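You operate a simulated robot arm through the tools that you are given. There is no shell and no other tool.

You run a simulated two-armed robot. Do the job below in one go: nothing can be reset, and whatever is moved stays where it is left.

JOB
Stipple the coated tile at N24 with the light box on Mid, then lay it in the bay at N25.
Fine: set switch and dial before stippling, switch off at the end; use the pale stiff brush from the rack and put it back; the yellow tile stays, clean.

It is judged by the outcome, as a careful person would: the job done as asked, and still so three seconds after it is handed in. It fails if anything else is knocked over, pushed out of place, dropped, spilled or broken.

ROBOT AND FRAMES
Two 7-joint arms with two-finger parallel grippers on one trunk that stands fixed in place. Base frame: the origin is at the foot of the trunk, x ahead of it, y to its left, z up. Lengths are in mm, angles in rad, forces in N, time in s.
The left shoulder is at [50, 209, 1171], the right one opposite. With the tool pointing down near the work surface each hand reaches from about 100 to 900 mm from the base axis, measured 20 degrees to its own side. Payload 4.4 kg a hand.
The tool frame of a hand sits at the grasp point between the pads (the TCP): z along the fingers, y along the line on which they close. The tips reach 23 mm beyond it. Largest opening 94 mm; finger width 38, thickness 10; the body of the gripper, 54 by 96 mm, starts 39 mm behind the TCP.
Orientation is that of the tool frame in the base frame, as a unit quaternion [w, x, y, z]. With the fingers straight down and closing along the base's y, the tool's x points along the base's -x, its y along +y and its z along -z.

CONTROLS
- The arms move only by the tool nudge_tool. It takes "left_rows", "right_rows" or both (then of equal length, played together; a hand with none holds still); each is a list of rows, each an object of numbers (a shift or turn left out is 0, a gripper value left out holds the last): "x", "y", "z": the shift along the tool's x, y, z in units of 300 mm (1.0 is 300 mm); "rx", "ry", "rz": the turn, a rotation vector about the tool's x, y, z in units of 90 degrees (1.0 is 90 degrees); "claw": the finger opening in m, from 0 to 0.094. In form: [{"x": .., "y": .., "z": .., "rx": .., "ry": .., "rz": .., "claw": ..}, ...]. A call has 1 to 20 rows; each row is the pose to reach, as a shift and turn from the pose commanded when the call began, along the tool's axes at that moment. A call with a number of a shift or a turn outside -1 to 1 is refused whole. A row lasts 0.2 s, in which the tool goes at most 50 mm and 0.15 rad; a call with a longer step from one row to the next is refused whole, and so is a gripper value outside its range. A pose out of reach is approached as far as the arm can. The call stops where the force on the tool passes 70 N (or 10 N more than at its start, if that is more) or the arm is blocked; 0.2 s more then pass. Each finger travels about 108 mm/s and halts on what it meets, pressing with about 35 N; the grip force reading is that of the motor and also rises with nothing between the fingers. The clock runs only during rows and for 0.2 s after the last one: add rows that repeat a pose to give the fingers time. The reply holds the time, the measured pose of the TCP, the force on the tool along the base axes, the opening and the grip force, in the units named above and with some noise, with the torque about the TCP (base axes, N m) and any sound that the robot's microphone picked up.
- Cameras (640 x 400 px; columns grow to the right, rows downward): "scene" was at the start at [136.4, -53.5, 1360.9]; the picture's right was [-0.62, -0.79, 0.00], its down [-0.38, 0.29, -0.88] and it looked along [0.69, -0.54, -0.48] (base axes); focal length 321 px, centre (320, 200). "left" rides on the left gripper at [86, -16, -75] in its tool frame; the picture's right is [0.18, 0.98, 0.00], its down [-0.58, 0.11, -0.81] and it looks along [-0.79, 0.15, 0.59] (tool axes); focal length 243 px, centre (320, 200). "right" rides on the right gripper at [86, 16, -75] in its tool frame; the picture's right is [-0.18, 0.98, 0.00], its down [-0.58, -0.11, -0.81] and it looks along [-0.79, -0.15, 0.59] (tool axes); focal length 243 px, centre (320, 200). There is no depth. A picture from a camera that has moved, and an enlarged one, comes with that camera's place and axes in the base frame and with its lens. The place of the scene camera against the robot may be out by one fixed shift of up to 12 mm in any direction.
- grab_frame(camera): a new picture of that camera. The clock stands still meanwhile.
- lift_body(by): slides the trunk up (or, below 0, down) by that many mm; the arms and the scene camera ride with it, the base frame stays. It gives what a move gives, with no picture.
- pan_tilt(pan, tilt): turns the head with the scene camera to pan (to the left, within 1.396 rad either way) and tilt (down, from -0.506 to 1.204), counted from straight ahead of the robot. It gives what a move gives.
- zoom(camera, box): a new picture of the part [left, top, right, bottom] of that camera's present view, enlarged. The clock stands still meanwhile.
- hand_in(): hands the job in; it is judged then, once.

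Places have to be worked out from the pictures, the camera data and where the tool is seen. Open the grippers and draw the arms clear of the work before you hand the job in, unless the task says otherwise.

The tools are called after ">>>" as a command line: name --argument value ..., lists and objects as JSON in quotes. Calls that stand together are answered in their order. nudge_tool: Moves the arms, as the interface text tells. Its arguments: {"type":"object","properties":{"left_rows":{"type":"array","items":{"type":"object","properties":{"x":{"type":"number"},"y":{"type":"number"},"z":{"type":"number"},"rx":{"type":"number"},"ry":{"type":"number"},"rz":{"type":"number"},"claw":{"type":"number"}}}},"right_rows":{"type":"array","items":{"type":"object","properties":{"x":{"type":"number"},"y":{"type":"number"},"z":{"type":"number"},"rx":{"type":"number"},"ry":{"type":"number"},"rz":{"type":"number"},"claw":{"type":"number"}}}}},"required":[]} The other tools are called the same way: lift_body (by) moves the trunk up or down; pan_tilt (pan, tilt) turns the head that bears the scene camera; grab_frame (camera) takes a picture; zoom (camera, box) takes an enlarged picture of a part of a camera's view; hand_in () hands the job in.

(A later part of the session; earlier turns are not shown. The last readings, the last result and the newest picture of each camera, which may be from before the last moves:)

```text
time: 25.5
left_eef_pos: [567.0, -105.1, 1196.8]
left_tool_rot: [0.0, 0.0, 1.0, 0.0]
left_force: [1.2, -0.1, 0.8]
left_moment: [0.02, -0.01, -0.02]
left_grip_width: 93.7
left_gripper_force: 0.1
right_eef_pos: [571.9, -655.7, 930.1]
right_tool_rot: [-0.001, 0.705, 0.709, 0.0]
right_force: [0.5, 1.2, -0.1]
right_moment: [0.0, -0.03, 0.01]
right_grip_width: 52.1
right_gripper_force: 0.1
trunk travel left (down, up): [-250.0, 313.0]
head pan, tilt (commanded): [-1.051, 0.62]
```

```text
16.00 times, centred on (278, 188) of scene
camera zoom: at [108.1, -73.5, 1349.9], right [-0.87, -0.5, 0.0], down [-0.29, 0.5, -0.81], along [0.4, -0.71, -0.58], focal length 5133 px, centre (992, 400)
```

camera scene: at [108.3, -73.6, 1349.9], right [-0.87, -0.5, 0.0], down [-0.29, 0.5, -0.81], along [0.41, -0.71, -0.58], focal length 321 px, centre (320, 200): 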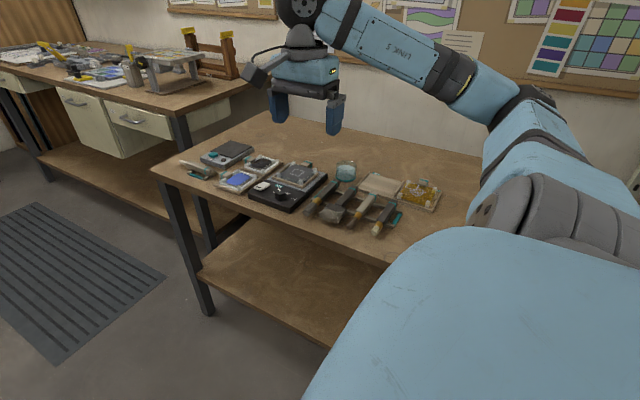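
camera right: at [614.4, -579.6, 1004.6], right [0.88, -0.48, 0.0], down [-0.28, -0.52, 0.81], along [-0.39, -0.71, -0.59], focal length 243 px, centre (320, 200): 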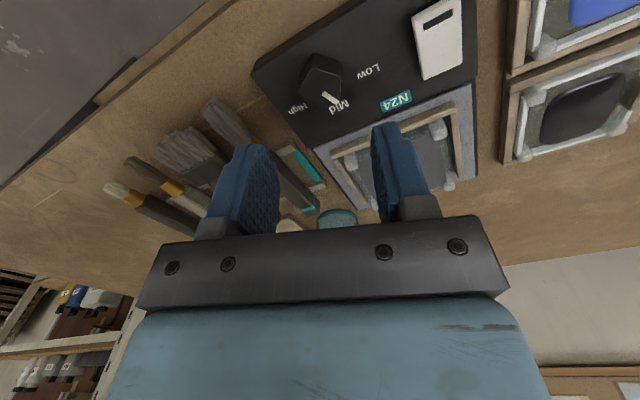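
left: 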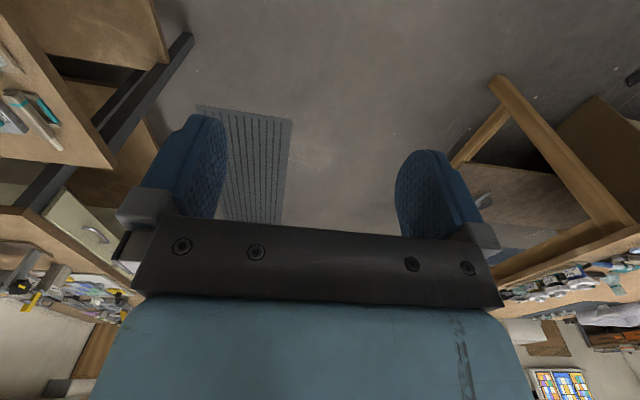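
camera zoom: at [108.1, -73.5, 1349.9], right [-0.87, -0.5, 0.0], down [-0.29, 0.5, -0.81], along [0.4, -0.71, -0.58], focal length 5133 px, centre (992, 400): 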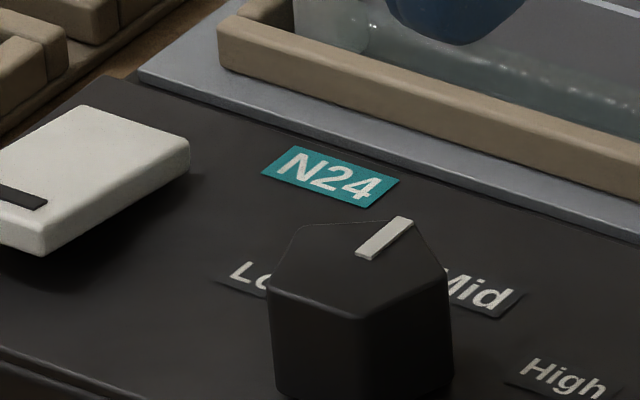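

The rocker spans x 637–662, y -654 to -695 and its marked +y end stands proud. I close the jaws and bring the fingertips just above that end.

>>> nudge_tool --right_rows '[{"y": 0.1, "claw": 0.03}, {"x": 0.002, "y": 0.2, "claw": 0.0}, {"x": 0.002, "y": 0.257}, {"x": 0.002, "y": 0.257, "z": 0.1}, {"x": 0.002, "y": 0.257, "z": 0.2}, {"x": 0.002, "y": 0.257, "z": 0.207}, {"x": 0.002, "y": 0.257, "z": 0.207}]'

>>> zoom --camera "scene" --box '[230, 150, 310, 210]'

>>> grab_frame --camera "right"

```text
time: 27.1
left_eef_pos: [566.5, -106.1, 1196.4]
left_tool_rot: [0.0, 0.0, 1.0, 0.0]
left_force: [0.4, 0.2, 0.6]
left_moment: [0.0, 0.01, -0.01]
left_grip_width: 94.0
left_gripper_force: 0.0
right_eef_pos: [649.3, -652.8, 865.6]
right_tool_rot: [0.0, 0.705, 0.709, 0.0]
right_force: [-0.1, -0.1, -0.4]
right_moment: [0.02, 0.0, -0.02]
right_grip_width: 0.0
right_gripper_force: 34.6
trunk travel left (down, up): [-250.0, 313.0]
head pan, tilt (commanded): [-1.051, 0.62]
```

```text
6.67 times, centred on (270, 180) of scene
camera zoom: at [108.5, -73.8, 1349.8], right [-0.87, -0.5, 0.0], down [-0.29, 0.5, -0.81], along [0.4, -0.71, -0.58], focal length 2139 px, centre (653, 333)
```

zoom: 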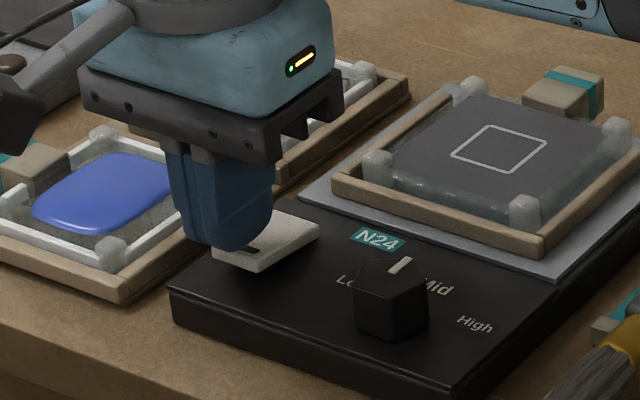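

```text
taken
camera right: at [664.7, -565.1, 941.1], right [0.98, -0.18, 0.0], down [-0.11, -0.58, 0.81], along [-0.14, -0.79, -0.59], focal length 243 px, centre (320, 200)
```

right: 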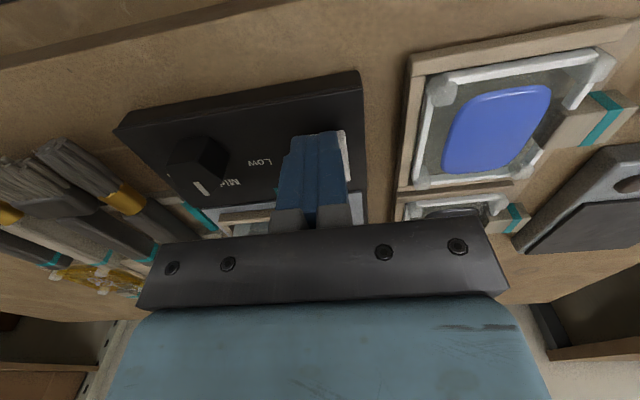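

The tips hang just above the rocker's raised end. I descend in small steps and watch force and sound.

>>> nudge_tool --right_rows '[{"x": -0.01, "z": 0.01}, {"x": -0.01, "z": 0.02}, {"x": -0.01, "z": 0.027}, {"x": -0.01, "z": 0.03}, {"x": -0.01, "z": 0.033}, {"x": -0.01, "z": 0.033}]'

```text
time: 28.5
left_eef_pos: [568.6, -105.6, 1196.3]
left_tool_rot: [0.0, 0.001, 1.0, 0.0]
left_force: [0.3, 0.5, -0.1]
left_moment: [0.0, 0.01, 0.01]
left_grip_width: 93.7
left_gripper_force: 0.3
right_eef_pos: [649.2, -656.6, 857.5]
right_tool_rot: [0.0, 0.705, 0.709, 0.001]
right_force: [-0.8, 0.8, 1.4]
right_moment: [0.02, 0.02, -0.03]
right_grip_width: 0.0
right_gripper_force: 35.3
trunk travel left (down, up): [-250.0, 313.0]
head pan, tilt (commanded): [-1.051, 0.62]
```

Only a light touch (1.4 N) at tip z≈834.5. I press on in small steps.

>>> nudge_tool --right_rows '[{"z": 0.004}, {"z": 0.008}, {"z": 0.012}, {"z": 0.012}]'

```text
time: 29.5
left_eef_pos: [565.7, -104.8, 1198.8]
left_tool_rot: [0.002, 0.0, 1.0, -0.001]
left_force: [-0.2, -0.1, 0.4]
left_moment: [-0.02, 0.0, 0.04]
left_grip_width: 94.0
left_gripper_force: 0.3
right_eef_pos: [649.1, -658.1, 855.9]
right_tool_rot: [0.001, 0.706, 0.708, 0.0]
right_force: [-2.1, 1.7, 9.3]
right_moment: [-0.15, 0.06, -0.08]
right_grip_width: 0.0
right_gripper_force: 35.2
trunk travel left (down, up): [-250.0, 313.0]
head pan, tilt (commanded): [-1.051, 0.62]
```

Contact: 9 N at tip z≈833, no click yet. I press a little further.

>>> nudge_tool --right_rows '[{"z": 0.004}, {"z": 0.008}, {"z": 0.012}, {"z": 0.012}]'

>>> zoom --camera "scene" --box '[230, 150, 310, 210]'

```text
time: 30.5
left_eef_pos: [564.3, -102.0, 1198.7]
left_tool_rot: [0.002, 0.0, 1.0, -0.002]
left_force: [0.1, 0.2, 0.1]
left_moment: [-0.04, 0.0, 0.0]
left_grip_width: 94.0
left_gripper_force: 0.2
right_eef_pos: [648.8, -656.2, 856.2]
right_tool_rot: [0.004, 0.706, 0.708, 0.002]
right_force: [9.2, -6.7, 32.0]
right_moment: [-0.8, -0.14, 0.22]
right_grip_width: 0.2
right_gripper_force: 35.3
trunk travel left (down, up): [-250.0, 313.0]
head pan, tilt (commanded): [-1.051, 0.62]
```

```text
6.67 times, centred on (270, 180) of scene
camera zoom: at [105.5, -70.5, 1350.6], right [-0.87, -0.5, 0.0], down [-0.29, 0.5, -0.82], along [0.41, -0.71, -0.58], focal length 2139 px, centre (653, 333)
```

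zoom: 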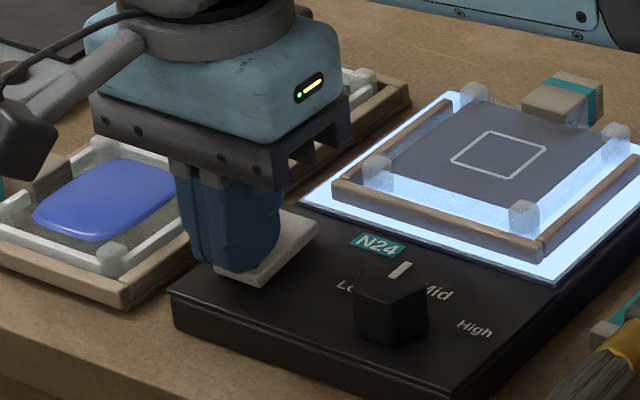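

The light box is lit. I lift the fingers off and verify it stays lit.

>>> nudge_tool --right_rows '[{"z": -0.02}, {"z": -0.06}, {"z": -0.14}, {"z": -0.25}, {"z": -0.35}, {"z": -0.35}]'

>>> zoom --camera "scene" --box '[220, 140, 340, 220]'

>>> grab_frame --camera "right"

```text
time: 31.9
left_eef_pos: [566.2, -106.2, 1196.6]
left_tool_rot: [0.0, 0.0, 1.0, 0.0]
left_force: [-0.2, -0.5, 0.1]
left_moment: [-0.02, 0.0, 0.0]
left_grip_width: 94.1
left_gripper_force: 0.0
right_eef_pos: [649.9, -660.6, 953.5]
right_tool_rot: [0.0, 0.706, 0.709, 0.001]
right_force: [-0.4, -0.1, -0.6]
right_moment: [-0.01, 0.02, 0.0]
right_grip_width: 0.0
right_gripper_force: 34.9
trunk travel left (down, up): [-250.0, 313.0]
head pan, tilt (commanded): [-1.051, 0.62]
```

```text
5.00 times, centred on (280, 180) of scene
camera zoom: at [108.6, -74.1, 1349.8], right [-0.87, -0.5, 0.0], down [-0.29, 0.5, -0.81], along [0.4, -0.71, -0.58], focal length 1604 px, centre (520, 300)
```

zoom: 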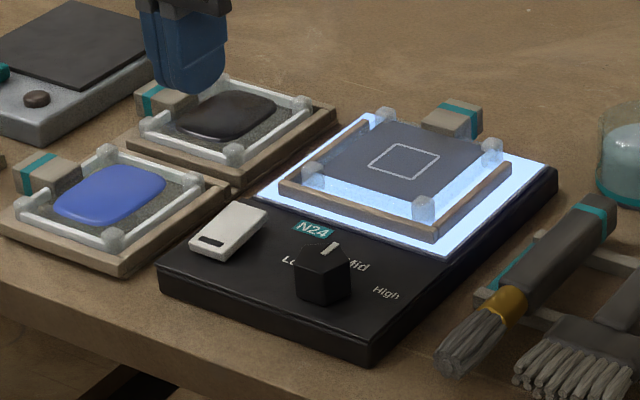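

```text
taken
camera right: at [665.9, -572.9, 1028.3], right [0.98, -0.18, 0.0], down [-0.11, -0.58, 0.81], along [-0.15, -0.79, -0.59], focal length 243 px, centre (320, 200)
```

right: 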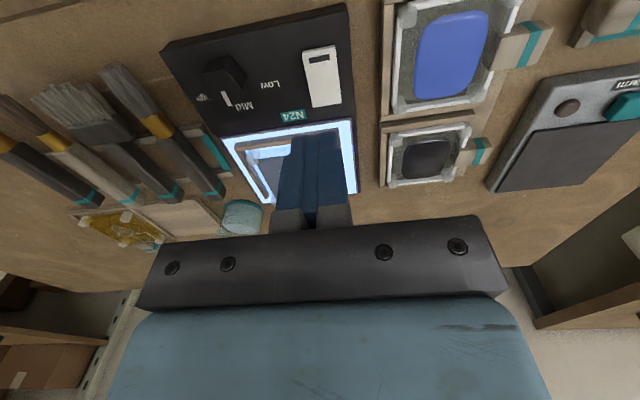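

The light box stays lit with the dial at Mid. Next is the brush: I want the camera side up when the brush points down, so I turn the hand half a turn while moving over to the rack, first 90°.

>>> nudge_tool --right_rows '[{"x": 0.012, "y": -0.05, "z": -0.06, "rz": -0.09, "claw": 0.02}, {"x": 0.025, "y": -0.11, "z": -0.12, "rz": -0.18, "claw": 0.045}, {"x": 0.037, "y": -0.165, "z": -0.18, "rz": -0.27}, {"x": 0.05, "y": -0.22, "z": -0.22, "rz": -0.36}, {"x": 0.06, "y": -0.275, "z": -0.255, "rz": -0.45}, {"x": 0.074, "y": -0.33, "z": -0.255, "rz": -0.54}, {"x": 0.086, "y": -0.385, "z": -0.255, "rz": -0.63}, {"x": 0.1, "y": -0.44, "z": -0.255, "rz": -0.72}, {"x": 0.11, "y": -0.5, "z": -0.255, "rz": -0.81}, {"x": 0.122, "y": -0.55, "z": -0.255, "rz": -0.9}, {"x": 0.135, "y": -0.6, "z": -0.255, "rz": -0.99}, {"x": 0.135, "y": -0.6, "z": -0.255, "rz": -1.0}, {"x": 0.135, "y": -0.6, "z": -0.255, "rz": -1.0}]'

```text
time: 34.7
left_eef_pos: [567.4, -105.0, 1197.8]
left_tool_rot: [0.0, 0.0, 1.0, 0.0]
left_force: [-0.6, -0.7, -0.2]
left_moment: [0.0, 0.03, 0.0]
left_grip_width: 93.6
left_gripper_force: 0.0
right_eef_pos: [469.5, -618.3, 1032.9]
right_tool_rot: [0.0, -0.003, 1.0, 0.0]
right_force: [0.7, 0.7, -0.4]
right_moment: [0.0, -0.03, -0.03]
right_grip_width: 45.2
right_gripper_force: 0.1
trunk travel left (down, up): [-250.0, 313.0]
head pan, tilt (commanded): [-1.051, 0.62]
```

The arm follows well. I turn the second 90° while moving to above the pale brush.

>>> nudge_tool --right_rows '[{"x": 0.054, "y": -0.037, "z": 0.022, "rz": -0.0906}, {"x": 0.108, "y": -0.075, "z": 0.044, "rz": -0.181}, {"x": 0.162, "y": -0.112, "z": 0.066, "rz": -0.272}, {"x": 0.216, "y": -0.15, "z": 0.088, "rz": -0.362}, {"x": 0.27, "y": -0.187, "z": 0.11, "rz": -0.453}, {"x": 0.324, "y": -0.225, "z": 0.133, "rz": -0.543}, {"x": 0.378, "y": -0.262, "z": 0.155, "rz": -0.634}, {"x": 0.432, "y": -0.3, "z": 0.177, "rz": -0.725}, {"x": 0.485, "y": -0.337, "z": 0.199, "rz": -0.815}, {"x": 0.54, "y": -0.375, "z": 0.221, "rz": -0.906}, {"x": 0.593, "y": -0.408, "z": 0.243, "rz": -0.996}, {"x": 0.593, "y": -0.408, "z": 0.243, "rz": -0.996}]'

>>> grab_frame --camera "right"

>>> grab_frame --camera "scene"

```text
time: 37.3
left_eef_pos: [566.0, -105.8, 1198.7]
left_tool_rot: [0.0, 0.0, 1.0, 0.001]
left_force: [-0.3, 1.4, 0.6]
left_moment: [-0.03, -0.02, -0.01]
left_grip_width: 94.0
left_gripper_force: 0.1
right_eef_pos: [275.8, -297.8, 811.9]
right_tool_rot: [0.002, -0.696, 0.718, -0.013]
right_force: [0.0, 0.1, 0.5]
right_moment: [0.0, -0.01, 0.03]
right_grip_width: 44.9
right_gripper_force: 0.1
right hand out of reach, approached as far as the arm can: row 1, 2, 3, 4, 5, 6, 7, 8, 9, 10, 11, 12
trunk travel left (down, up): [-250.0, 313.0]
head pan, tilt (commanded): [-1.051, 0.62]
```

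```text
taken
camera right: at [254.8, -382.3, 888.1], right [-0.98, 0.21, -0.02], down [0.11, 0.59, 0.8], along [0.19, 0.78, -0.6], focal length 243 px, centre (320, 200)
```

right: 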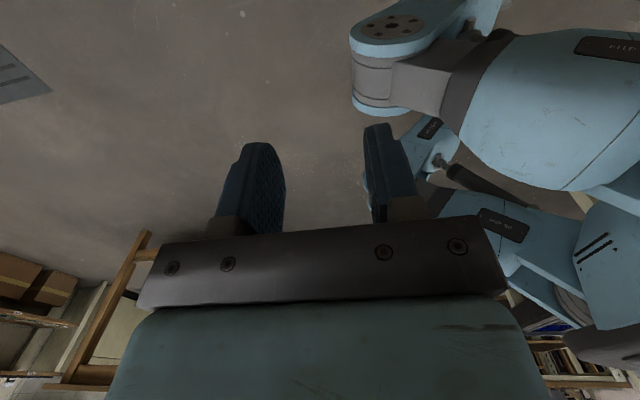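

```text
taken
camera scene: at [106.7, -73.8, 1350.2], right [-0.87, -0.5, 0.0], down [-0.29, 0.5, -0.81], along [0.41, -0.71, -0.58], focal length 321 px, centre (320, 200)
```

scene: 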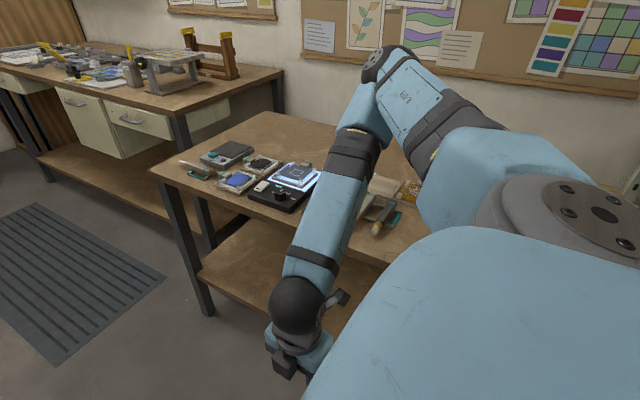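

The half-turned pose is beyond the wrist's range, and the arm drew back over the floor in front of the bench; nothing on the bench looks disturbed. I test with a tiny turn back to learn from which pose shifts are now counted.

>>> nudge_tool --right_rows '[{"rz": 0.05}]'

>>> grab_frame --camera "scene"

```text
time: 37.7
left_eef_pos: [567.7, -106.6, 1197.2]
left_tool_rot: [0.001, 0.0, 1.0, 0.0]
left_force: [-0.2, 0.1, 0.1]
left_moment: [0.01, -0.02, 0.0]
left_grip_width: 93.8
left_gripper_force: 0.0
right_eef_pos: [271.7, -295.7, 809.8]
right_tool_rot: [0.0, -0.678, 0.735, -0.001]
right_force: [-0.1, 0.1, 0.1]
right_moment: [0.0, 0.0, -0.04]
right_grip_width: 44.9
right_gripper_force: 0.1
trunk travel left (down, up): [-250.0, 313.0]
head pan, tilt (commanded): [-1.051, 0.62]
```

```text
taken
camera scene: at [107.4, -74.0, 1350.0], right [-0.87, -0.5, 0.0], down [-0.29, 0.5, -0.81], along [0.41, -0.71, -0.58], focal length 321 px, centre (320, 200)
```

scene: 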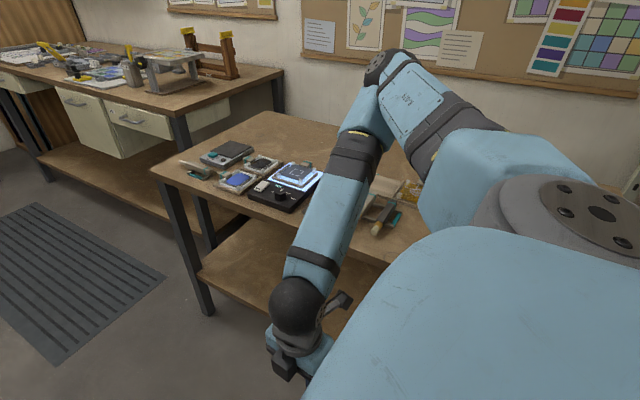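

Shifts now count from the present real pose, so I can back out from here. I raise the hand and turn it back in two stages.

>>> nudge_tool --right_rows '[{"z": -0.089, "rz": 0.08}, {"x": 0.039, "y": -0.03, "z": -0.178, "rz": 0.16}, {"x": 0.098, "y": -0.074, "z": -0.267, "rz": 0.245}, {"x": 0.186, "y": -0.141, "z": -0.357, "rz": 0.33}, {"x": 0.284, "y": -0.216, "z": -0.446, "rz": 0.415}, {"x": 0.392, "y": -0.298, "z": -0.535, "rz": 0.5}]'

>>> grab_frame --camera "scene"

```text
time: 39.1
left_eef_pos: [567.2, -105.1, 1196.3]
left_tool_rot: [0.0, 0.0, 1.0, 0.0]
left_force: [-0.6, -0.8, 0.2]
left_moment: [0.02, 0.01, -0.01]
left_grip_width: 94.0
left_gripper_force: 0.0
right_eef_pos: [343.9, -413.7, 972.0]
right_tool_rot: [-0.001, -0.345, 0.939, 0.0]
right_force: [1.0, 0.6, 0.1]
right_moment: [0.02, 0.0, 0.0]
right_grip_width: 45.0
right_gripper_force: 0.0
right hand out of reach, approached as far as the arm can: row 1, 2, 3, 4
trunk travel left (down, up): [-250.0, 313.0]
head pan, tilt (commanded): [-1.051, 0.62]
```

```text
taken
camera scene: at [108.2, -73.6, 1349.9], right [-0.87, -0.5, 0.0], down [-0.29, 0.5, -0.81], along [0.4, -0.71, -0.58], focal length 321 px, centre (320, 200)
```

scene: 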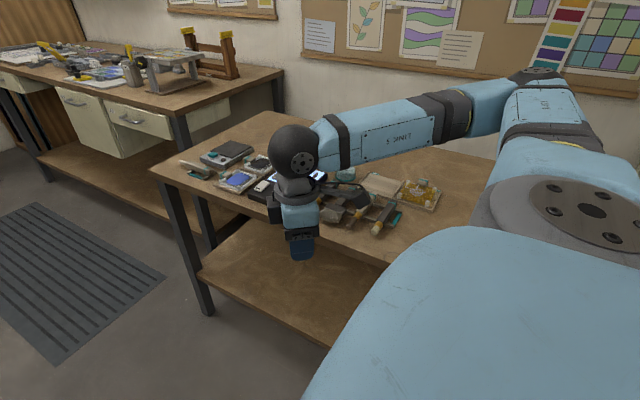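

Recovered cleanly to a normal pose. I keep turning back the same way (the opposite route should give the camera-up pose from the other side), staying in front of and above the bench.

>>> nudge_tool --right_rows '[{"x": 0.015, "y": -0.04, "z": -0.03, "rz": 0.09}, {"x": 0.03, "y": -0.08, "z": -0.06, "rz": 0.18}, {"x": 0.045, "y": -0.12, "z": -0.09, "rz": 0.27}, {"x": 0.06, "y": -0.17, "z": -0.12, "rz": 0.36}, {"x": 0.08, "y": -0.22, "z": -0.15, "rz": 0.45}, {"x": 0.1, "y": -0.28, "z": -0.18, "rz": 0.54}, {"x": 0.12, "y": -0.34, "z": -0.2, "rz": 0.63}, {"x": 0.14, "y": -0.4, "z": -0.227, "rz": 0.72}, {"x": 0.16, "y": -0.45, "z": -0.227, "rz": 0.81}, {"x": 0.173, "y": -0.492, "z": -0.227, "rz": 0.9}, {"x": 0.173, "y": -0.492, "z": -0.227, "rz": 0.99}, {"x": 0.173, "y": -0.492, "z": -0.227, "rz": 0.99}]'

```text
time: 41.7
left_eef_pos: [567.0, -105.5, 1198.2]
left_tool_rot: [0.0, 0.0, 1.0, 0.0]
left_force: [-0.5, -0.3, -0.3]
left_moment: [0.0, -0.01, 0.04]
left_grip_width: 94.1
left_gripper_force: 0.0
right_eef_pos: [399.9, -559.5, 1038.1]
right_tool_rot: [0.0, 0.414, 0.91, 0.0]
right_force: [0.0, 1.0, 0.0]
right_moment: [0.01, -0.04, -0.01]
right_grip_width: 45.0
right_gripper_force: 0.0
trunk travel left (down, up): [-250.0, 313.0]
head pan, tilt (commanded): [-1.051, 0.62]
```

Now at about φ=41°. I go on turning in place (positive about the tool), watching for limits.

>>> nudge_tool --right_rows '[{"rz": 0.09}, {"rz": 0.18}, {"rz": 0.27}, {"rz": 0.36}, {"rz": 0.45}, {"rz": 0.54}, {"rz": 0.63}, {"rz": 0.72}, {"rz": 0.81}, {"rz": 0.9}, {"rz": 0.99}]'

```text
time: 44.1
left_eef_pos: [568.1, -104.9, 1197.5]
left_tool_rot: [0.001, 0.0, 1.0, -0.001]
left_force: [0.3, 0.1, 0.1]
left_moment: [0.02, 0.01, -0.01]
left_grip_width: 94.0
left_gripper_force: 0.1
right_eef_pos: [399.9, -561.7, 1036.6]
right_tool_rot: [-0.001, 0.934, 0.358, -0.001]
right_force: [0.8, -0.3, 0.4]
right_moment: [0.01, 0.01, -0.01]
right_grip_width: 44.9
right_gripper_force: 0.1
trunk travel left (down, up): [-250.0, 313.0]
head pan, tilt (commanded): [-1.051, 0.62]
```

φ≈-48° without trouble. I continue another 45°.

>>> nudge_tool --right_rows '[{"rz": 0.09}, {"rz": 0.18}, {"rz": 0.27}, {"rz": 0.36}, {"rz": 0.45}, {"rz": 0.5}]'

```text
time: 45.5
left_eef_pos: [568.0, -105.2, 1197.0]
left_tool_rot: [0.0, 0.001, 1.0, 0.0]
left_force: [-0.1, -0.6, -0.2]
left_moment: [-0.02, -0.03, 0.01]
left_grip_width: 94.2
left_gripper_force: 0.0
right_eef_pos: [400.6, -561.7, 1038.1]
right_tool_rot: [-0.001, 1.0, -0.025, 0.001]
right_force: [0.4, 0.2, 0.2]
right_moment: [0.0, 0.02, -0.04]
right_grip_width: 44.9
right_gripper_force: 0.1
trunk travel left (down, up): [-250.0, 313.0]
head pan, tilt (commanded): [-1.051, 0.62]
```

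φ≈-93°. Another 45°, in small calls.

>>> nudge_tool --right_rows '[{"rz": 0.09}, {"rz": 0.18}, {"rz": 0.27}, {"rz": 0.36}, {"rz": 0.45}, {"rz": 0.5}]'

```text
time: 46.9
left_eef_pos: [567.1, -106.1, 1197.2]
left_tool_rot: [0.0, -0.001, 1.0, 0.0]
left_force: [-0.6, 0.7, 0.1]
left_moment: [0.02, 0.01, 0.0]
left_grip_width: 93.9
left_gripper_force: 0.1
right_eef_pos: [400.3, -559.8, 1037.4]
right_tool_rot: [0.0, 0.914, -0.405, 0.001]
right_force: [0.3, 0.5, -0.2]
right_moment: [-0.02, -0.02, -0.01]
right_grip_width: 44.7
right_gripper_force: 0.1
trunk travel left (down, up): [-250.0, 313.0]
head pan, tilt (commanded): [-1.051, 0.62]
```

φ≈-138°, still following well. I finish the turn to -180° while moving over the pale brush at safe height.

>>> nudge_tool --right_rows '[{"x": 0.026, "y": 0.085, "z": 0.02, "rz": 0.06}, {"x": 0.052, "y": 0.17, "z": 0.05, "rz": 0.12}, {"x": 0.078, "y": 0.255, "z": 0.08, "rz": 0.18}, {"x": 0.104, "y": 0.34, "z": 0.11, "rz": 0.24}, {"x": 0.13, "y": 0.425, "z": 0.15, "rz": 0.3}, {"x": 0.156, "y": 0.51, "z": 0.19, "rz": 0.36}, {"x": 0.182, "y": 0.6, "z": 0.24, "rz": 0.42}, {"x": 0.206, "y": 0.677, "z": 0.29, "rz": 0.469}, {"x": 0.206, "y": 0.677, "z": 0.29, "rz": 0.469}]'

>>> grab_frame --camera "right"

>>> zoom --camera "scene" --box '[280, 130, 440, 250]'

```text
time: 48.9
left_eef_pos: [565.8, -105.0, 1197.6]
left_tool_rot: [-0.001, 0.0, 1.0, 0.0]
left_force: [-0.1, -0.4, 0.8]
left_moment: [0.01, 0.03, 0.01]
left_grip_width: 94.0
left_gripper_force: 0.1
right_eef_pos: [292.3, -744.7, 950.6]
right_tool_rot: [0.0, -0.706, 0.708, 0.0]
right_force: [-0.2, 0.2, 0.6]
right_moment: [-0.02, 0.02, 0.03]
right_grip_width: 44.9
right_gripper_force: 0.1
trunk travel left (down, up): [-250.0, 313.0]
head pan, tilt (commanded): [-1.051, 0.62]
```

```text
taken
camera right: at [275.5, -829.0, 1025.7], right [-0.98, 0.19, 0.0], down [0.11, 0.58, 0.81], along [0.15, 0.79, -0.59], focal length 243 px, centre (320, 200)
```

right: 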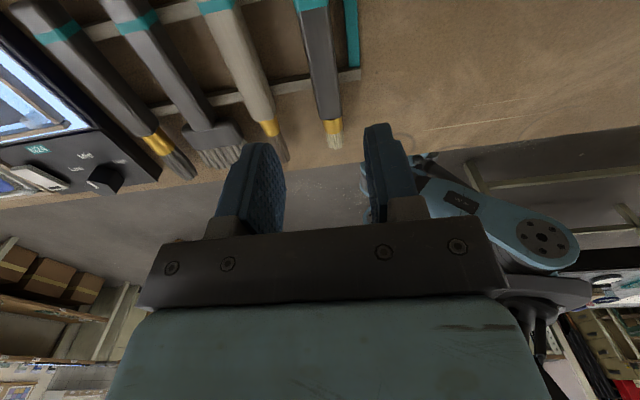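

```text
3.33 times, centred on (360, 190) of scene
camera zoom: at [108.0, -73.2, 1349.9], right [-0.87, -0.5, 0.0], down [-0.29, 0.5, -0.81], along [0.4, -0.71, -0.58], focal length 1069 px, centre (187, 233)
```

zoom: 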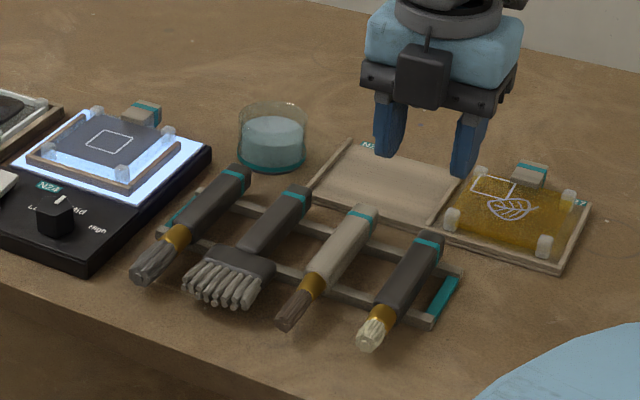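

The half-turn is reached over the brush. A dark box shows on the robot side of the hand; I zoom in to see what it is and check the brush alignment.

>>> zoom --camera "scene" --box '[360, 100, 440, 180]'

>>> zoom --camera "right" --box '[240, 0, 400, 160]'

>>> grab_frame --camera "scene"

```text
5.00 times, centred on (400, 140) of scene
camera zoom: at [108.0, -73.2, 1349.9], right [-0.87, -0.5, 0.0], down [-0.29, 0.5, -0.81], along [0.4, -0.71, -0.58], focal length 1604 px, centre (-80, 500)
```

zoom: 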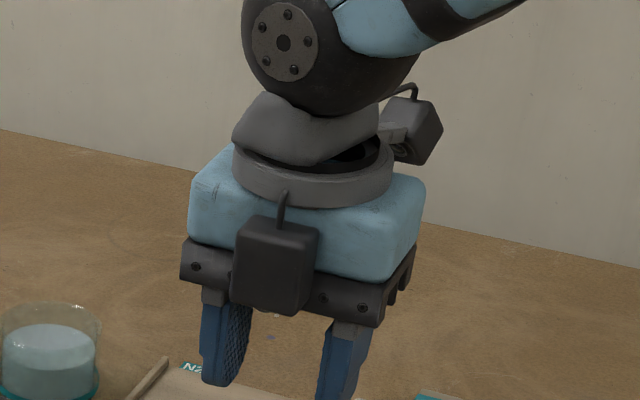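

```text
2.50 times, centred on (320, 80) of right
camera zoom: at [275.5, -829.0, 1025.7], right [-0.98, 0.19, 0.0], down [0.11, 0.58, 0.81], along [0.15, 0.79, -0.59], focal length 606 px, centre (320, 500)
```

zoom: 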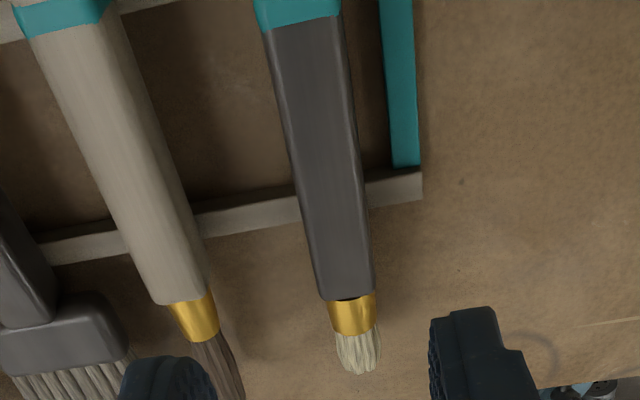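

```text
taken
camera scene: at [108.0, -73.2, 1349.9], right [-0.87, -0.5, 0.0], down [-0.29, 0.5, -0.81], along [0.4, -0.71, -0.58], focal length 321 px, centre (320, 200)
```

scene: 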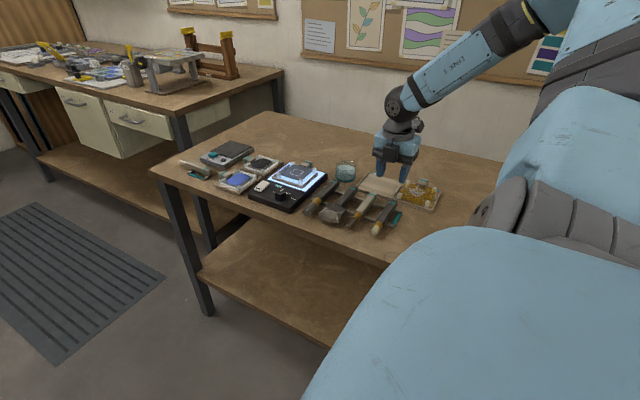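

The boxes are the camera (far side) and a second fitting on the near side, about 65 mm off the tool axis. Before taking the brush I rehearse the pitched pose (fingers horizontal towards -y) high above the light box to be sure the arm can reach it.

>>> nudge_tool --right_rows '[{"z": -0.1}, {"z": -0.2, "y": -0.05}, {"z": -0.3, "y": -0.12, "ry": 0.05}, {"z": -0.3, "y": -0.2, "ry": 0.14}, {"z": -0.3, "y": -0.3, "ry": 0.23}, {"z": -0.3, "y": -0.4, "ry": 0.32}, {"z": -0.3, "y": -0.5, "ry": 0.41}, {"z": -0.3, "y": -0.6, "ry": 0.5}]'

```text
time: 50.7
left_eef_pos: [568.7, -104.3, 1196.6]
left_tool_rot: [0.0, 0.0, 1.0, 0.0]
left_force: [-0.7, 0.0, -0.5]
left_moment: [-0.02, 0.04, -0.02]
left_grip_width: 94.0
left_gripper_force: 0.2
right_eef_pos: [470.7, -741.0, 1037.9]
right_tool_rot: [-0.272, -0.653, 0.654, -0.271]
right_force: [0.0, -0.1, -1.0]
right_moment: [-0.02, 0.02, -0.05]
right_grip_width: 44.7
right_gripper_force: 0.0
trunk travel left (down, up): [-250.0, 313.0]
head pan, tilt (commanded): [-1.051, 0.62]
```

At 45° pitch all is well. I continue to the full 90° over the light box, still high.

>>> nudge_tool --right_rows '[{"y": -0.08, "ry": 0.09}, {"y": -0.16, "ry": 0.18}, {"y": -0.24, "ry": 0.27}, {"x": 0.03, "y": -0.32, "z": 0.03, "ry": 0.36}, {"x": 0.052, "y": -0.404, "z": 0.052, "ry": 0.45}, {"x": 0.052, "y": -0.404, "z": 0.052, "ry": 0.5}, {"x": 0.052, "y": -0.404, "z": 0.052, "ry": 0.5}]'

>>> grab_frame --camera "scene"

>>> grab_frame --camera "right"

```text
time: 52.3
left_eef_pos: [567.6, -105.8, 1195.8]
left_tool_rot: [0.0, -0.001, 1.0, 0.0]
left_force: [0.1, 0.1, 0.9]
left_moment: [0.0, 0.0, -0.02]
left_grip_width: 94.1
left_gripper_force: 0.2
right_eef_pos: [591.1, -763.2, 1040.6]
right_tool_rot: [0.501, 0.499, -0.5, 0.501]
right_force: [0.4, 1.1, -0.5]
right_moment: [0.02, 0.0, -0.01]
right_grip_width: 44.8
right_gripper_force: 0.0
trunk travel left (down, up): [-250.0, 313.0]
head pan, tilt (commanded): [-1.051, 0.62]
```

```text
taken
camera scene: at [108.4, -73.5, 1349.9], right [-0.87, -0.5, 0.0], down [-0.29, 0.5, -0.81], along [0.4, -0.71, -0.58], focal length 321 px, centre (320, 200)
```

scene: 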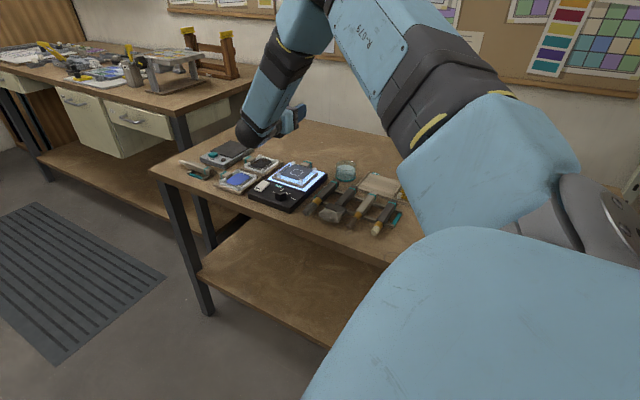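

```text
taken
camera right: at [575.4, -686.9, 1127.2], right [-0.98, 0.0, -0.18], down [0.11, 0.81, -0.58], along [0.15, -0.59, -0.79], focal length 243 px, centre (320, 200)
```

right: 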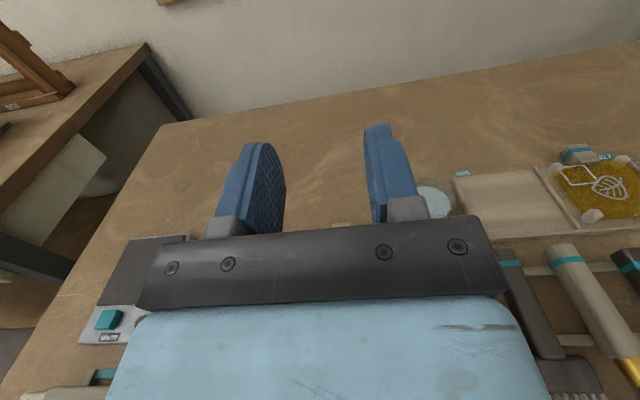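

The pitched pose works. I test the lower stippling height too (still well above the tile).

>>> nudge_tool --right_rows '[{"x": -0.1}, {"x": -0.2}, {"x": -0.3}, {"x": -0.3}]'

>>> zoom --camera "scene" --box '[200, 80, 360, 220]'

>>> grab_frame --camera "right"

```text
time: 53.3
left_eef_pos: [567.2, -105.3, 1196.8]
left_tool_rot: [0.0, 0.001, 1.0, 0.0]
left_force: [0.0, 0.2, -0.4]
left_moment: [0.01, 0.01, 0.03]
left_grip_width: 94.0
left_gripper_force: 0.0
right_eef_pos: [585.8, -761.1, 957.5]
right_tool_rot: [0.5, 0.501, -0.5, 0.5]
right_force: [-0.2, -0.3, 0.0]
right_moment: [0.04, -0.02, 0.0]
right_grip_width: 45.2
right_gripper_force: 0.1
right hand out of reach, approached as far as the arm can: row 3, 4
trunk travel left (down, up): [-250.0, 313.0]
head pan, tilt (commanded): [-1.051, 0.62]
```

```text
2.86 times, centred on (280, 150) of scene
camera zoom: at [108.2, -73.4, 1349.9], right [-0.87, -0.5, 0.0], down [-0.29, 0.5, -0.81], along [0.4, -0.71, -0.58], focal length 917 px, centre (434, 343)
```

zoom: 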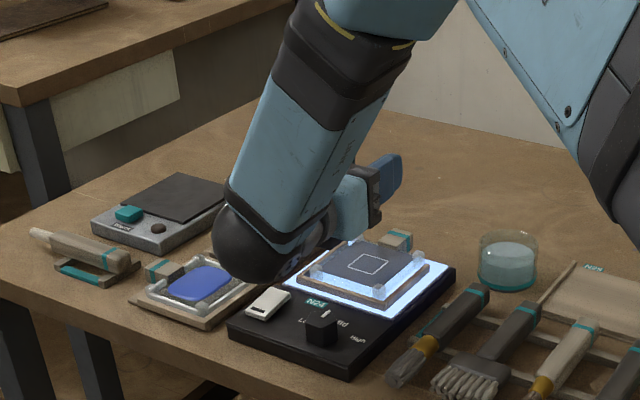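

```text
taken
camera right: at [569.3, -686.4, 1044.8], right [-0.98, 0.0, -0.18], down [0.11, 0.81, -0.58], along [0.15, -0.59, -0.79], focal length 243 px, centre (320, 200)
```

right: 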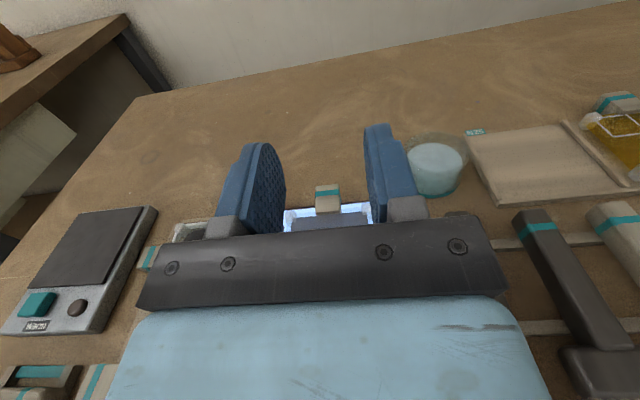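

At this trunk height the pitched hand can only get down to z≈957. I raise the hand, lower the trunk by 130 mm, and test again.

>>> nudge_tool --right_rows '[{"x": 0.1}, {"x": 0.22}, {"x": 0.34}, {"x": 0.46}, {"x": 0.46}]'

>>> lift_body --by -130

```text
time: 54.5
left_eef_pos: [566.8, -105.4, 1196.7]
left_tool_rot: [0.0, 0.0, 1.0, 0.001]
left_force: [0.4, -0.5, -0.1]
left_moment: [0.0, 0.0, -0.03]
left_grip_width: 94.0
left_gripper_force: 0.1
right_eef_pos: [586.2, -764.4, 1100.5]
right_tool_rot: [0.501, 0.5, -0.5, 0.499]
right_force: [0.3, -0.3, -0.3]
right_moment: [-0.01, -0.02, -0.04]
right_grip_width: 45.3
right_gripper_force: 0.0
trunk travel left (down, up): [-250.0, 313.0]
head pan, tilt (commanded): [-1.051, 0.62]
```

```text
time: 56.0
left_eef_pos: [567.2, -105.3, 1066.6]
left_tool_rot: [0.0, 0.0, 1.0, 0.0]
left_force: [-0.1, -0.5, 0.6]
left_moment: [0.01, 0.0, 0.03]
left_grip_width: 93.9
left_gripper_force: 0.1
right_eef_pos: [585.1, -763.0, 971.2]
right_tool_rot: [-0.5, -0.5, 0.5, -0.5]
right_force: [-0.2, 0.4, -0.3]
right_moment: [-0.03, -0.01, -0.01]
right_grip_width: 44.9
right_gripper_force: 0.0
trunk travel left (down, up): [-120.0, 443.0]
head pan, tilt (commanded): [-1.051, 0.62]
```

I test the lower height with the trunk down, keeping the hand above the knob.

>>> nudge_tool --right_rows '[{"x": -0.04}, {"x": -0.08}, {"x": -0.12}, {"x": -0.12}]'

>>> zoom --camera "scene" --box '[200, 60, 380, 200]'

>>> grab_frame --camera "right"

```text
time: 57.0
left_eef_pos: [566.5, -106.6, 1066.7]
left_tool_rot: [0.0, 0.0, 1.0, 0.001]
left_force: [-0.1, -0.6, 0.3]
left_moment: [-0.01, -0.01, -0.03]
left_grip_width: 94.3
left_gripper_force: 0.0
right_eef_pos: [584.6, -764.5, 936.5]
right_tool_rot: [0.5, 0.501, -0.5, 0.5]
right_force: [0.7, 0.8, 0.2]
right_moment: [0.0, 0.0, -0.03]
right_grip_width: 45.0
right_gripper_force: 0.1
trunk travel left (down, up): [-120.0, 443.0]
head pan, tilt (commanded): [-1.051, 0.62]
```

```text
2.86 times, centred on (290, 130) of scene
camera zoom: at [108.1, -73.5, 1219.9], right [-0.87, -0.5, 0.0], down [-0.29, 0.5, -0.81], along [0.4, -0.71, -0.58], focal length 917 px, centre (406, 400)
```

zoom: 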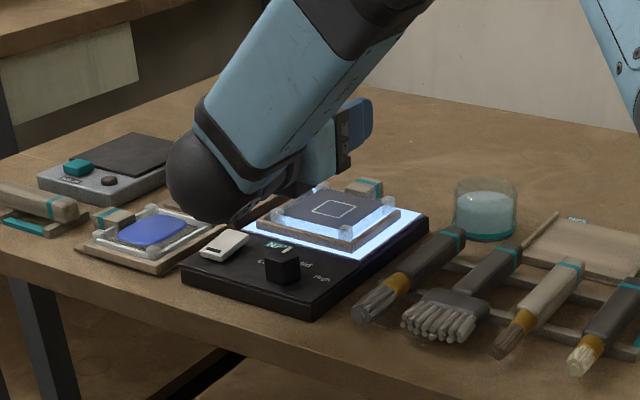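

```text
taken
camera right: at [568.5, -688.1, 1023.2], right [-0.98, 0.0, -0.18], down [0.11, 0.81, -0.58], along [0.15, -0.59, -0.79], focal length 243 px, centre (320, 200)
```

right: 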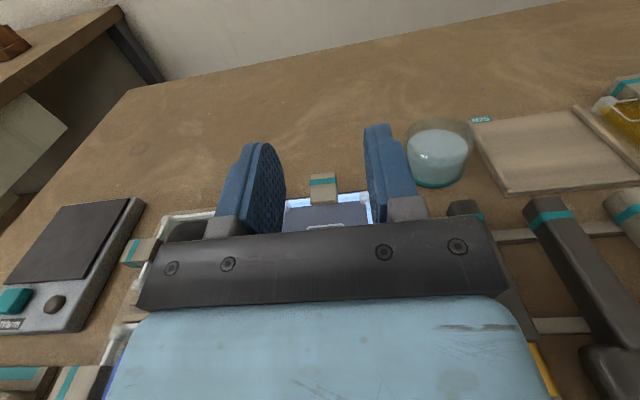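

The stippling height is reachable with margin now. I raise, unpitch and go back over the pale brush.

>>> nudge_tool --right_rows '[{"x": 0.1}, {"x": 0.21}, {"x": 0.25, "y": 0.08, "ry": -0.09}, {"x": 0.25, "y": 0.17, "ry": -0.18}, {"x": 0.25, "y": 0.27, "ry": -0.27}, {"x": 0.25, "y": 0.37, "ry": -0.36}, {"x": 0.25, "y": 0.47, "ry": -0.45}, {"x": 0.25, "y": 0.57, "ry": -0.54}, {"x": 0.25, "y": 0.67, "ry": -0.63}, {"x": 0.22, "y": 0.77, "ry": -0.72}, {"x": 0.18, "y": 0.87, "z": -0.03, "ry": -0.81}, {"x": 0.13, "y": 0.95, "z": -0.065, "ry": -0.9}, {"x": 0.08, "y": 0.977, "z": -0.065, "ry": -0.99}, {"x": 0.05, "y": 0.977, "z": -0.065, "ry": -1.0}, {"x": 0.05, "y": 0.977, "z": -0.065, "ry": -1.0}]'

>>> grab_frame --camera "right"

>>> zoom --camera "right" --box '[240, 0, 400, 160]'

```text
time: 60.2
left_eef_pos: [566.4, -107.2, 1066.7]
left_tool_rot: [0.0, 0.0, 1.0, 0.0]
left_force: [-0.1, -0.1, 0.3]
left_moment: [0.0, 0.01, 0.03]
left_grip_width: 93.8
left_gripper_force: 0.1
right_eef_pos: [294.9, -742.5, 951.8]
right_tool_rot: [0.0, 0.707, -0.707, -0.001]
right_force: [0.6, 0.0, 0.3]
right_moment: [0.0, -0.01, 0.01]
right_grip_width: 44.9
right_gripper_force: 0.0
trunk travel left (down, up): [-120.0, 443.0]
head pan, tilt (commanded): [-1.051, 0.62]
```

```text
taken
camera right: at [276.9, -828.1, 1026.7], right [-0.98, 0.18, 0.0], down [0.11, 0.58, 0.81], along [0.15, 0.79, -0.59], focal length 243 px, centre (320, 200)
```

right: 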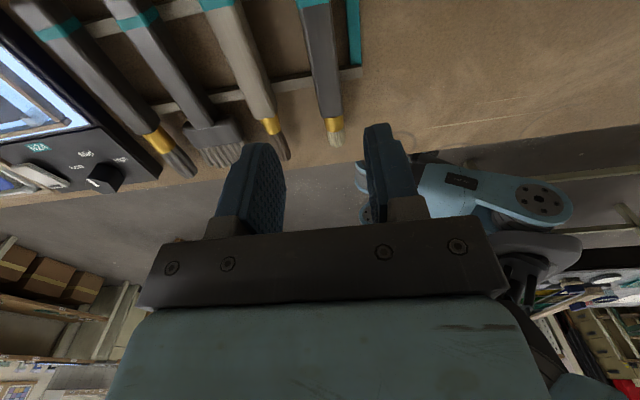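

```text
2.50 times, centred on (320, 80) of right
camera zoom: at [276.9, -828.1, 1026.7], right [-0.98, 0.18, 0.0], down [0.11, 0.58, 0.81], along [0.15, 0.79, -0.59], focal length 606 px, centre (320, 500)
```

zoom: 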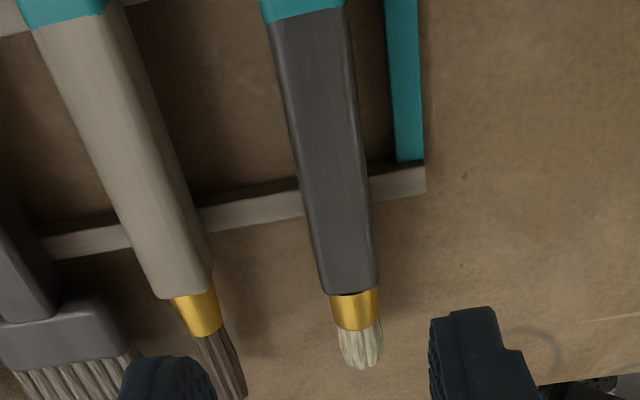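

The brush lies along y at x≈291, handle 811–832 in z; a teal end bar of the rack is close by, so I will grip with tips no lower than about z=814. I align and descend to just above the handle first.

>>> nudge_tool --right_rows '[{"x": 0.008, "y": 0.012, "z": 0.1, "claw": 0.04}, {"x": 0.008, "y": 0.012, "z": 0.2}, {"x": 0.008, "y": 0.012, "z": 0.28}, {"x": 0.008, "y": 0.012, "z": 0.305}, {"x": 0.008, "y": 0.012, "z": 0.305}]'

>>> grab_frame --camera "right"

>>> zoom --camera "scene" --box '[340, 110, 460, 210]'

```text
time: 61.4
left_eef_pos: [567.3, -105.8, 1068.0]
left_tool_rot: [-0.001, 0.0, 1.0, 0.0]
left_force: [0.4, -0.3, 0.0]
left_moment: [-0.05, -0.05, -0.01]
left_grip_width: 94.0
left_gripper_force: 0.1
right_eef_pos: [291.1, -747.5, 858.9]
right_tool_rot: [0.0, 0.708, -0.707, 0.0]
right_force: [0.0, -0.3, 0.3]
right_moment: [-0.02, -0.01, 0.02]
right_grip_width: 40.1
right_gripper_force: 0.1
trunk travel left (down, up): [-120.0, 443.0]
head pan, tilt (commanded): [-1.051, 0.62]
```

```text
taken
camera right: at [273.9, -832.0, 933.8], right [-0.98, 0.18, 0.0], down [0.11, 0.58, 0.81], along [0.15, 0.79, -0.59], focal length 243 px, centre (320, 200)
```

right: 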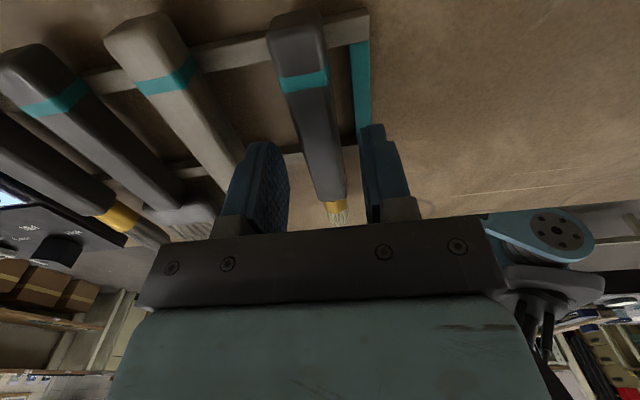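

```text
4.00 times, centred on (400, 160) of scene
camera zoom: at [108.2, -73.8, 1219.9], right [-0.87, -0.5, 0.0], down [-0.29, 0.5, -0.81], along [0.4, -0.71, -0.58], focal length 1283 px, centre (0, 360)
```

zoom: 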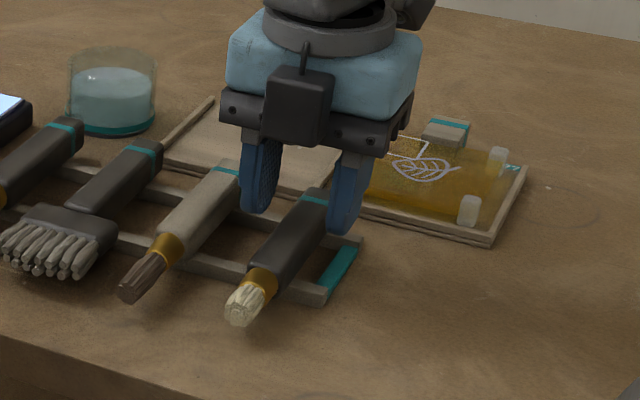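

The handle is centred between the fingers. I descend the last 21 mm and close on it.

>>> nudge_tool --right_rows '[{"z": 0.025}, {"z": 0.05}, {"z": 0.07}, {"z": 0.07}, {"z": 0.07, "claw": 0.03}, {"z": 0.07, "claw": 0.02}, {"z": 0.07, "claw": 0.01}, {"z": 0.07, "claw": 0.01}]'

>>> grab_frame --camera "right"

>>> zoom --camera "scene" --box '[340, 110, 460, 210]'

```text
time: 63.2
left_eef_pos: [566.6, -106.4, 1067.7]
left_tool_rot: [0.0, 0.0, 1.0, 0.0]
left_force: [-1.6, -1.0, -0.6]
left_moment: [0.02, 0.03, 0.0]
left_grip_width: 94.0
left_gripper_force: 0.0
right_eef_pos: [288.5, -746.9, 838.7]
right_tool_rot: [0.0, -0.707, 0.707, 0.0]
right_force: [0.4, -0.1, -0.6]
right_moment: [-0.05, -0.02, 0.01]
right_grip_width: 21.1
right_gripper_force: 34.6
trunk travel left (down, up): [-120.0, 443.0]
head pan, tilt (commanded): [-1.051, 0.62]
```

```text
taken
camera right: at [272.6, -832.2, 913.1], right [-0.98, 0.18, 0.0], down [0.11, 0.58, 0.81], along [0.15, 0.79, -0.59], focal length 243 px, centre (320, 200)
```

right: 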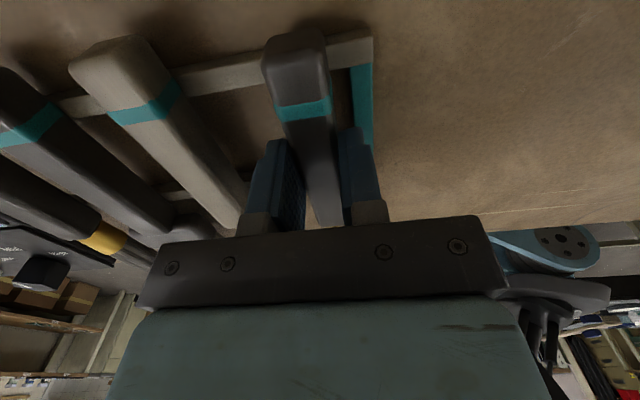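

```text
4.00 times, centred on (400, 160) of scene
camera zoom: at [108.2, -73.7, 1219.9], right [-0.87, -0.5, 0.0], down [-0.29, 0.5, -0.81], along [0.4, -0.71, -0.58], focal length 1283 px, centre (0, 360)
```

zoom: 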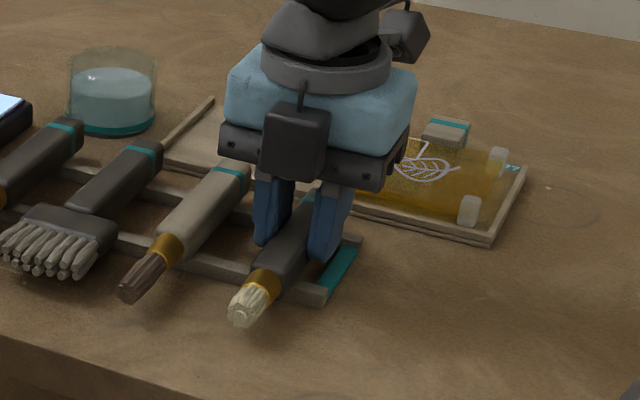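

The pale brush is held (21 mm, 35 N) with its tip about 97 mm from the grasp point. I lift it straight up off the rack and check.

>>> nudge_tool --right_rows '[{"z": -0.03}, {"z": -0.08}, {"z": -0.16}, {"z": -0.28}, {"z": -0.4}, {"z": -0.5}, {"z": -0.5}]'

>>> grab_frame --camera "scene"

>>> zoom --camera "scene" --box '[300, 50, 460, 210]'

```text
time: 64.8
left_eef_pos: [566.4, -105.5, 1066.2]
left_tool_rot: [0.0, 0.001, 1.0, 0.0]
left_force: [0.1, 0.6, -0.3]
left_moment: [0.03, 0.0, -0.01]
left_grip_width: 93.9
left_gripper_force: 0.1
right_eef_pos: [287.1, -748.7, 988.7]
right_tool_rot: [0.001, -0.707, 0.707, 0.0]
right_force: [1.2, -0.3, -0.2]
right_moment: [0.0, -0.01, -0.04]
right_grip_width: 21.3
right_gripper_force: 34.9
trunk travel left (down, up): [-120.0, 443.0]
head pan, tilt (commanded): [-1.051, 0.62]
```

```text
taken
camera scene: at [108.4, -74.3, 1219.8], right [-0.87, -0.5, 0.0], down [-0.29, 0.5, -0.81], along [0.4, -0.71, -0.58], focal length 321 px, centre (320, 200)
```

scene: 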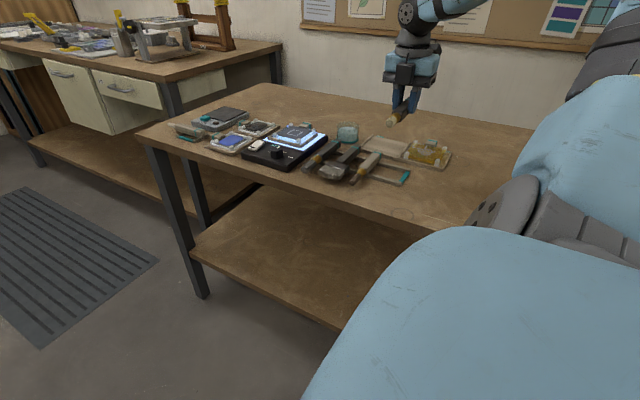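

```text
2.50 times, centred on (380, 130) of scene
camera zoom: at [108.4, -74.3, 1219.8], right [-0.87, -0.5, 0.0], down [-0.29, 0.5, -0.81], along [0.4, -0.71, -0.58], focal length 802 px, centre (170, 375)
```

zoom: 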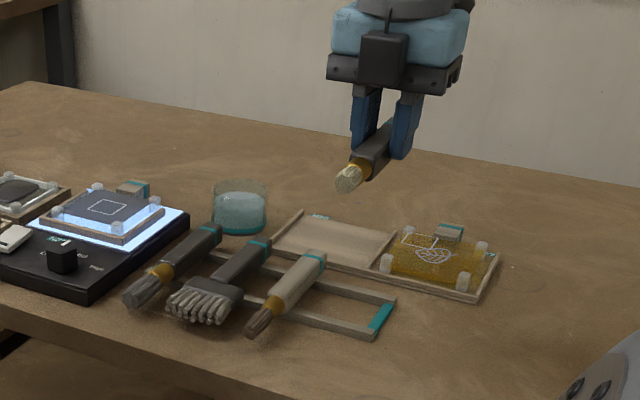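

The brush is lifted cleanly and the rack is undisturbed. I carry it towards the light box, pitching to 45° at first.

>>> nudge_tool --right_rows '[{"z": -0.1, "y": -0.03}, {"z": -0.17, "y": -0.1, "ry": 0.04}, {"z": -0.17, "y": -0.18, "ry": 0.12}, {"z": -0.17, "y": -0.26, "ry": 0.2}, {"z": -0.17, "y": -0.34, "ry": 0.28}, {"z": -0.17, "y": -0.42, "ry": 0.36}, {"z": -0.17, "y": -0.5, "ry": 0.44}, {"z": -0.17, "y": -0.54, "ry": 0.5}]'

```text
time: 66.6
left_eef_pos: [567.1, -105.9, 1066.6]
left_tool_rot: [0.0, 0.0, 1.0, 0.0]
left_force: [-0.1, -0.4, -0.8]
left_moment: [0.01, -0.05, 0.01]
left_grip_width: 93.7
left_gripper_force: 0.0
right_eef_pos: [451.7, -745.7, 1038.2]
right_tool_rot: [-0.271, -0.653, 0.653, -0.271]
right_force: [0.0, 0.6, -1.8]
right_moment: [0.03, -0.01, 0.03]
right_grip_width: 20.9
right_gripper_force: 34.9
trunk travel left (down, up): [-120.0, 443.0]
head pan, tilt (commanded): [-1.051, 0.62]
```

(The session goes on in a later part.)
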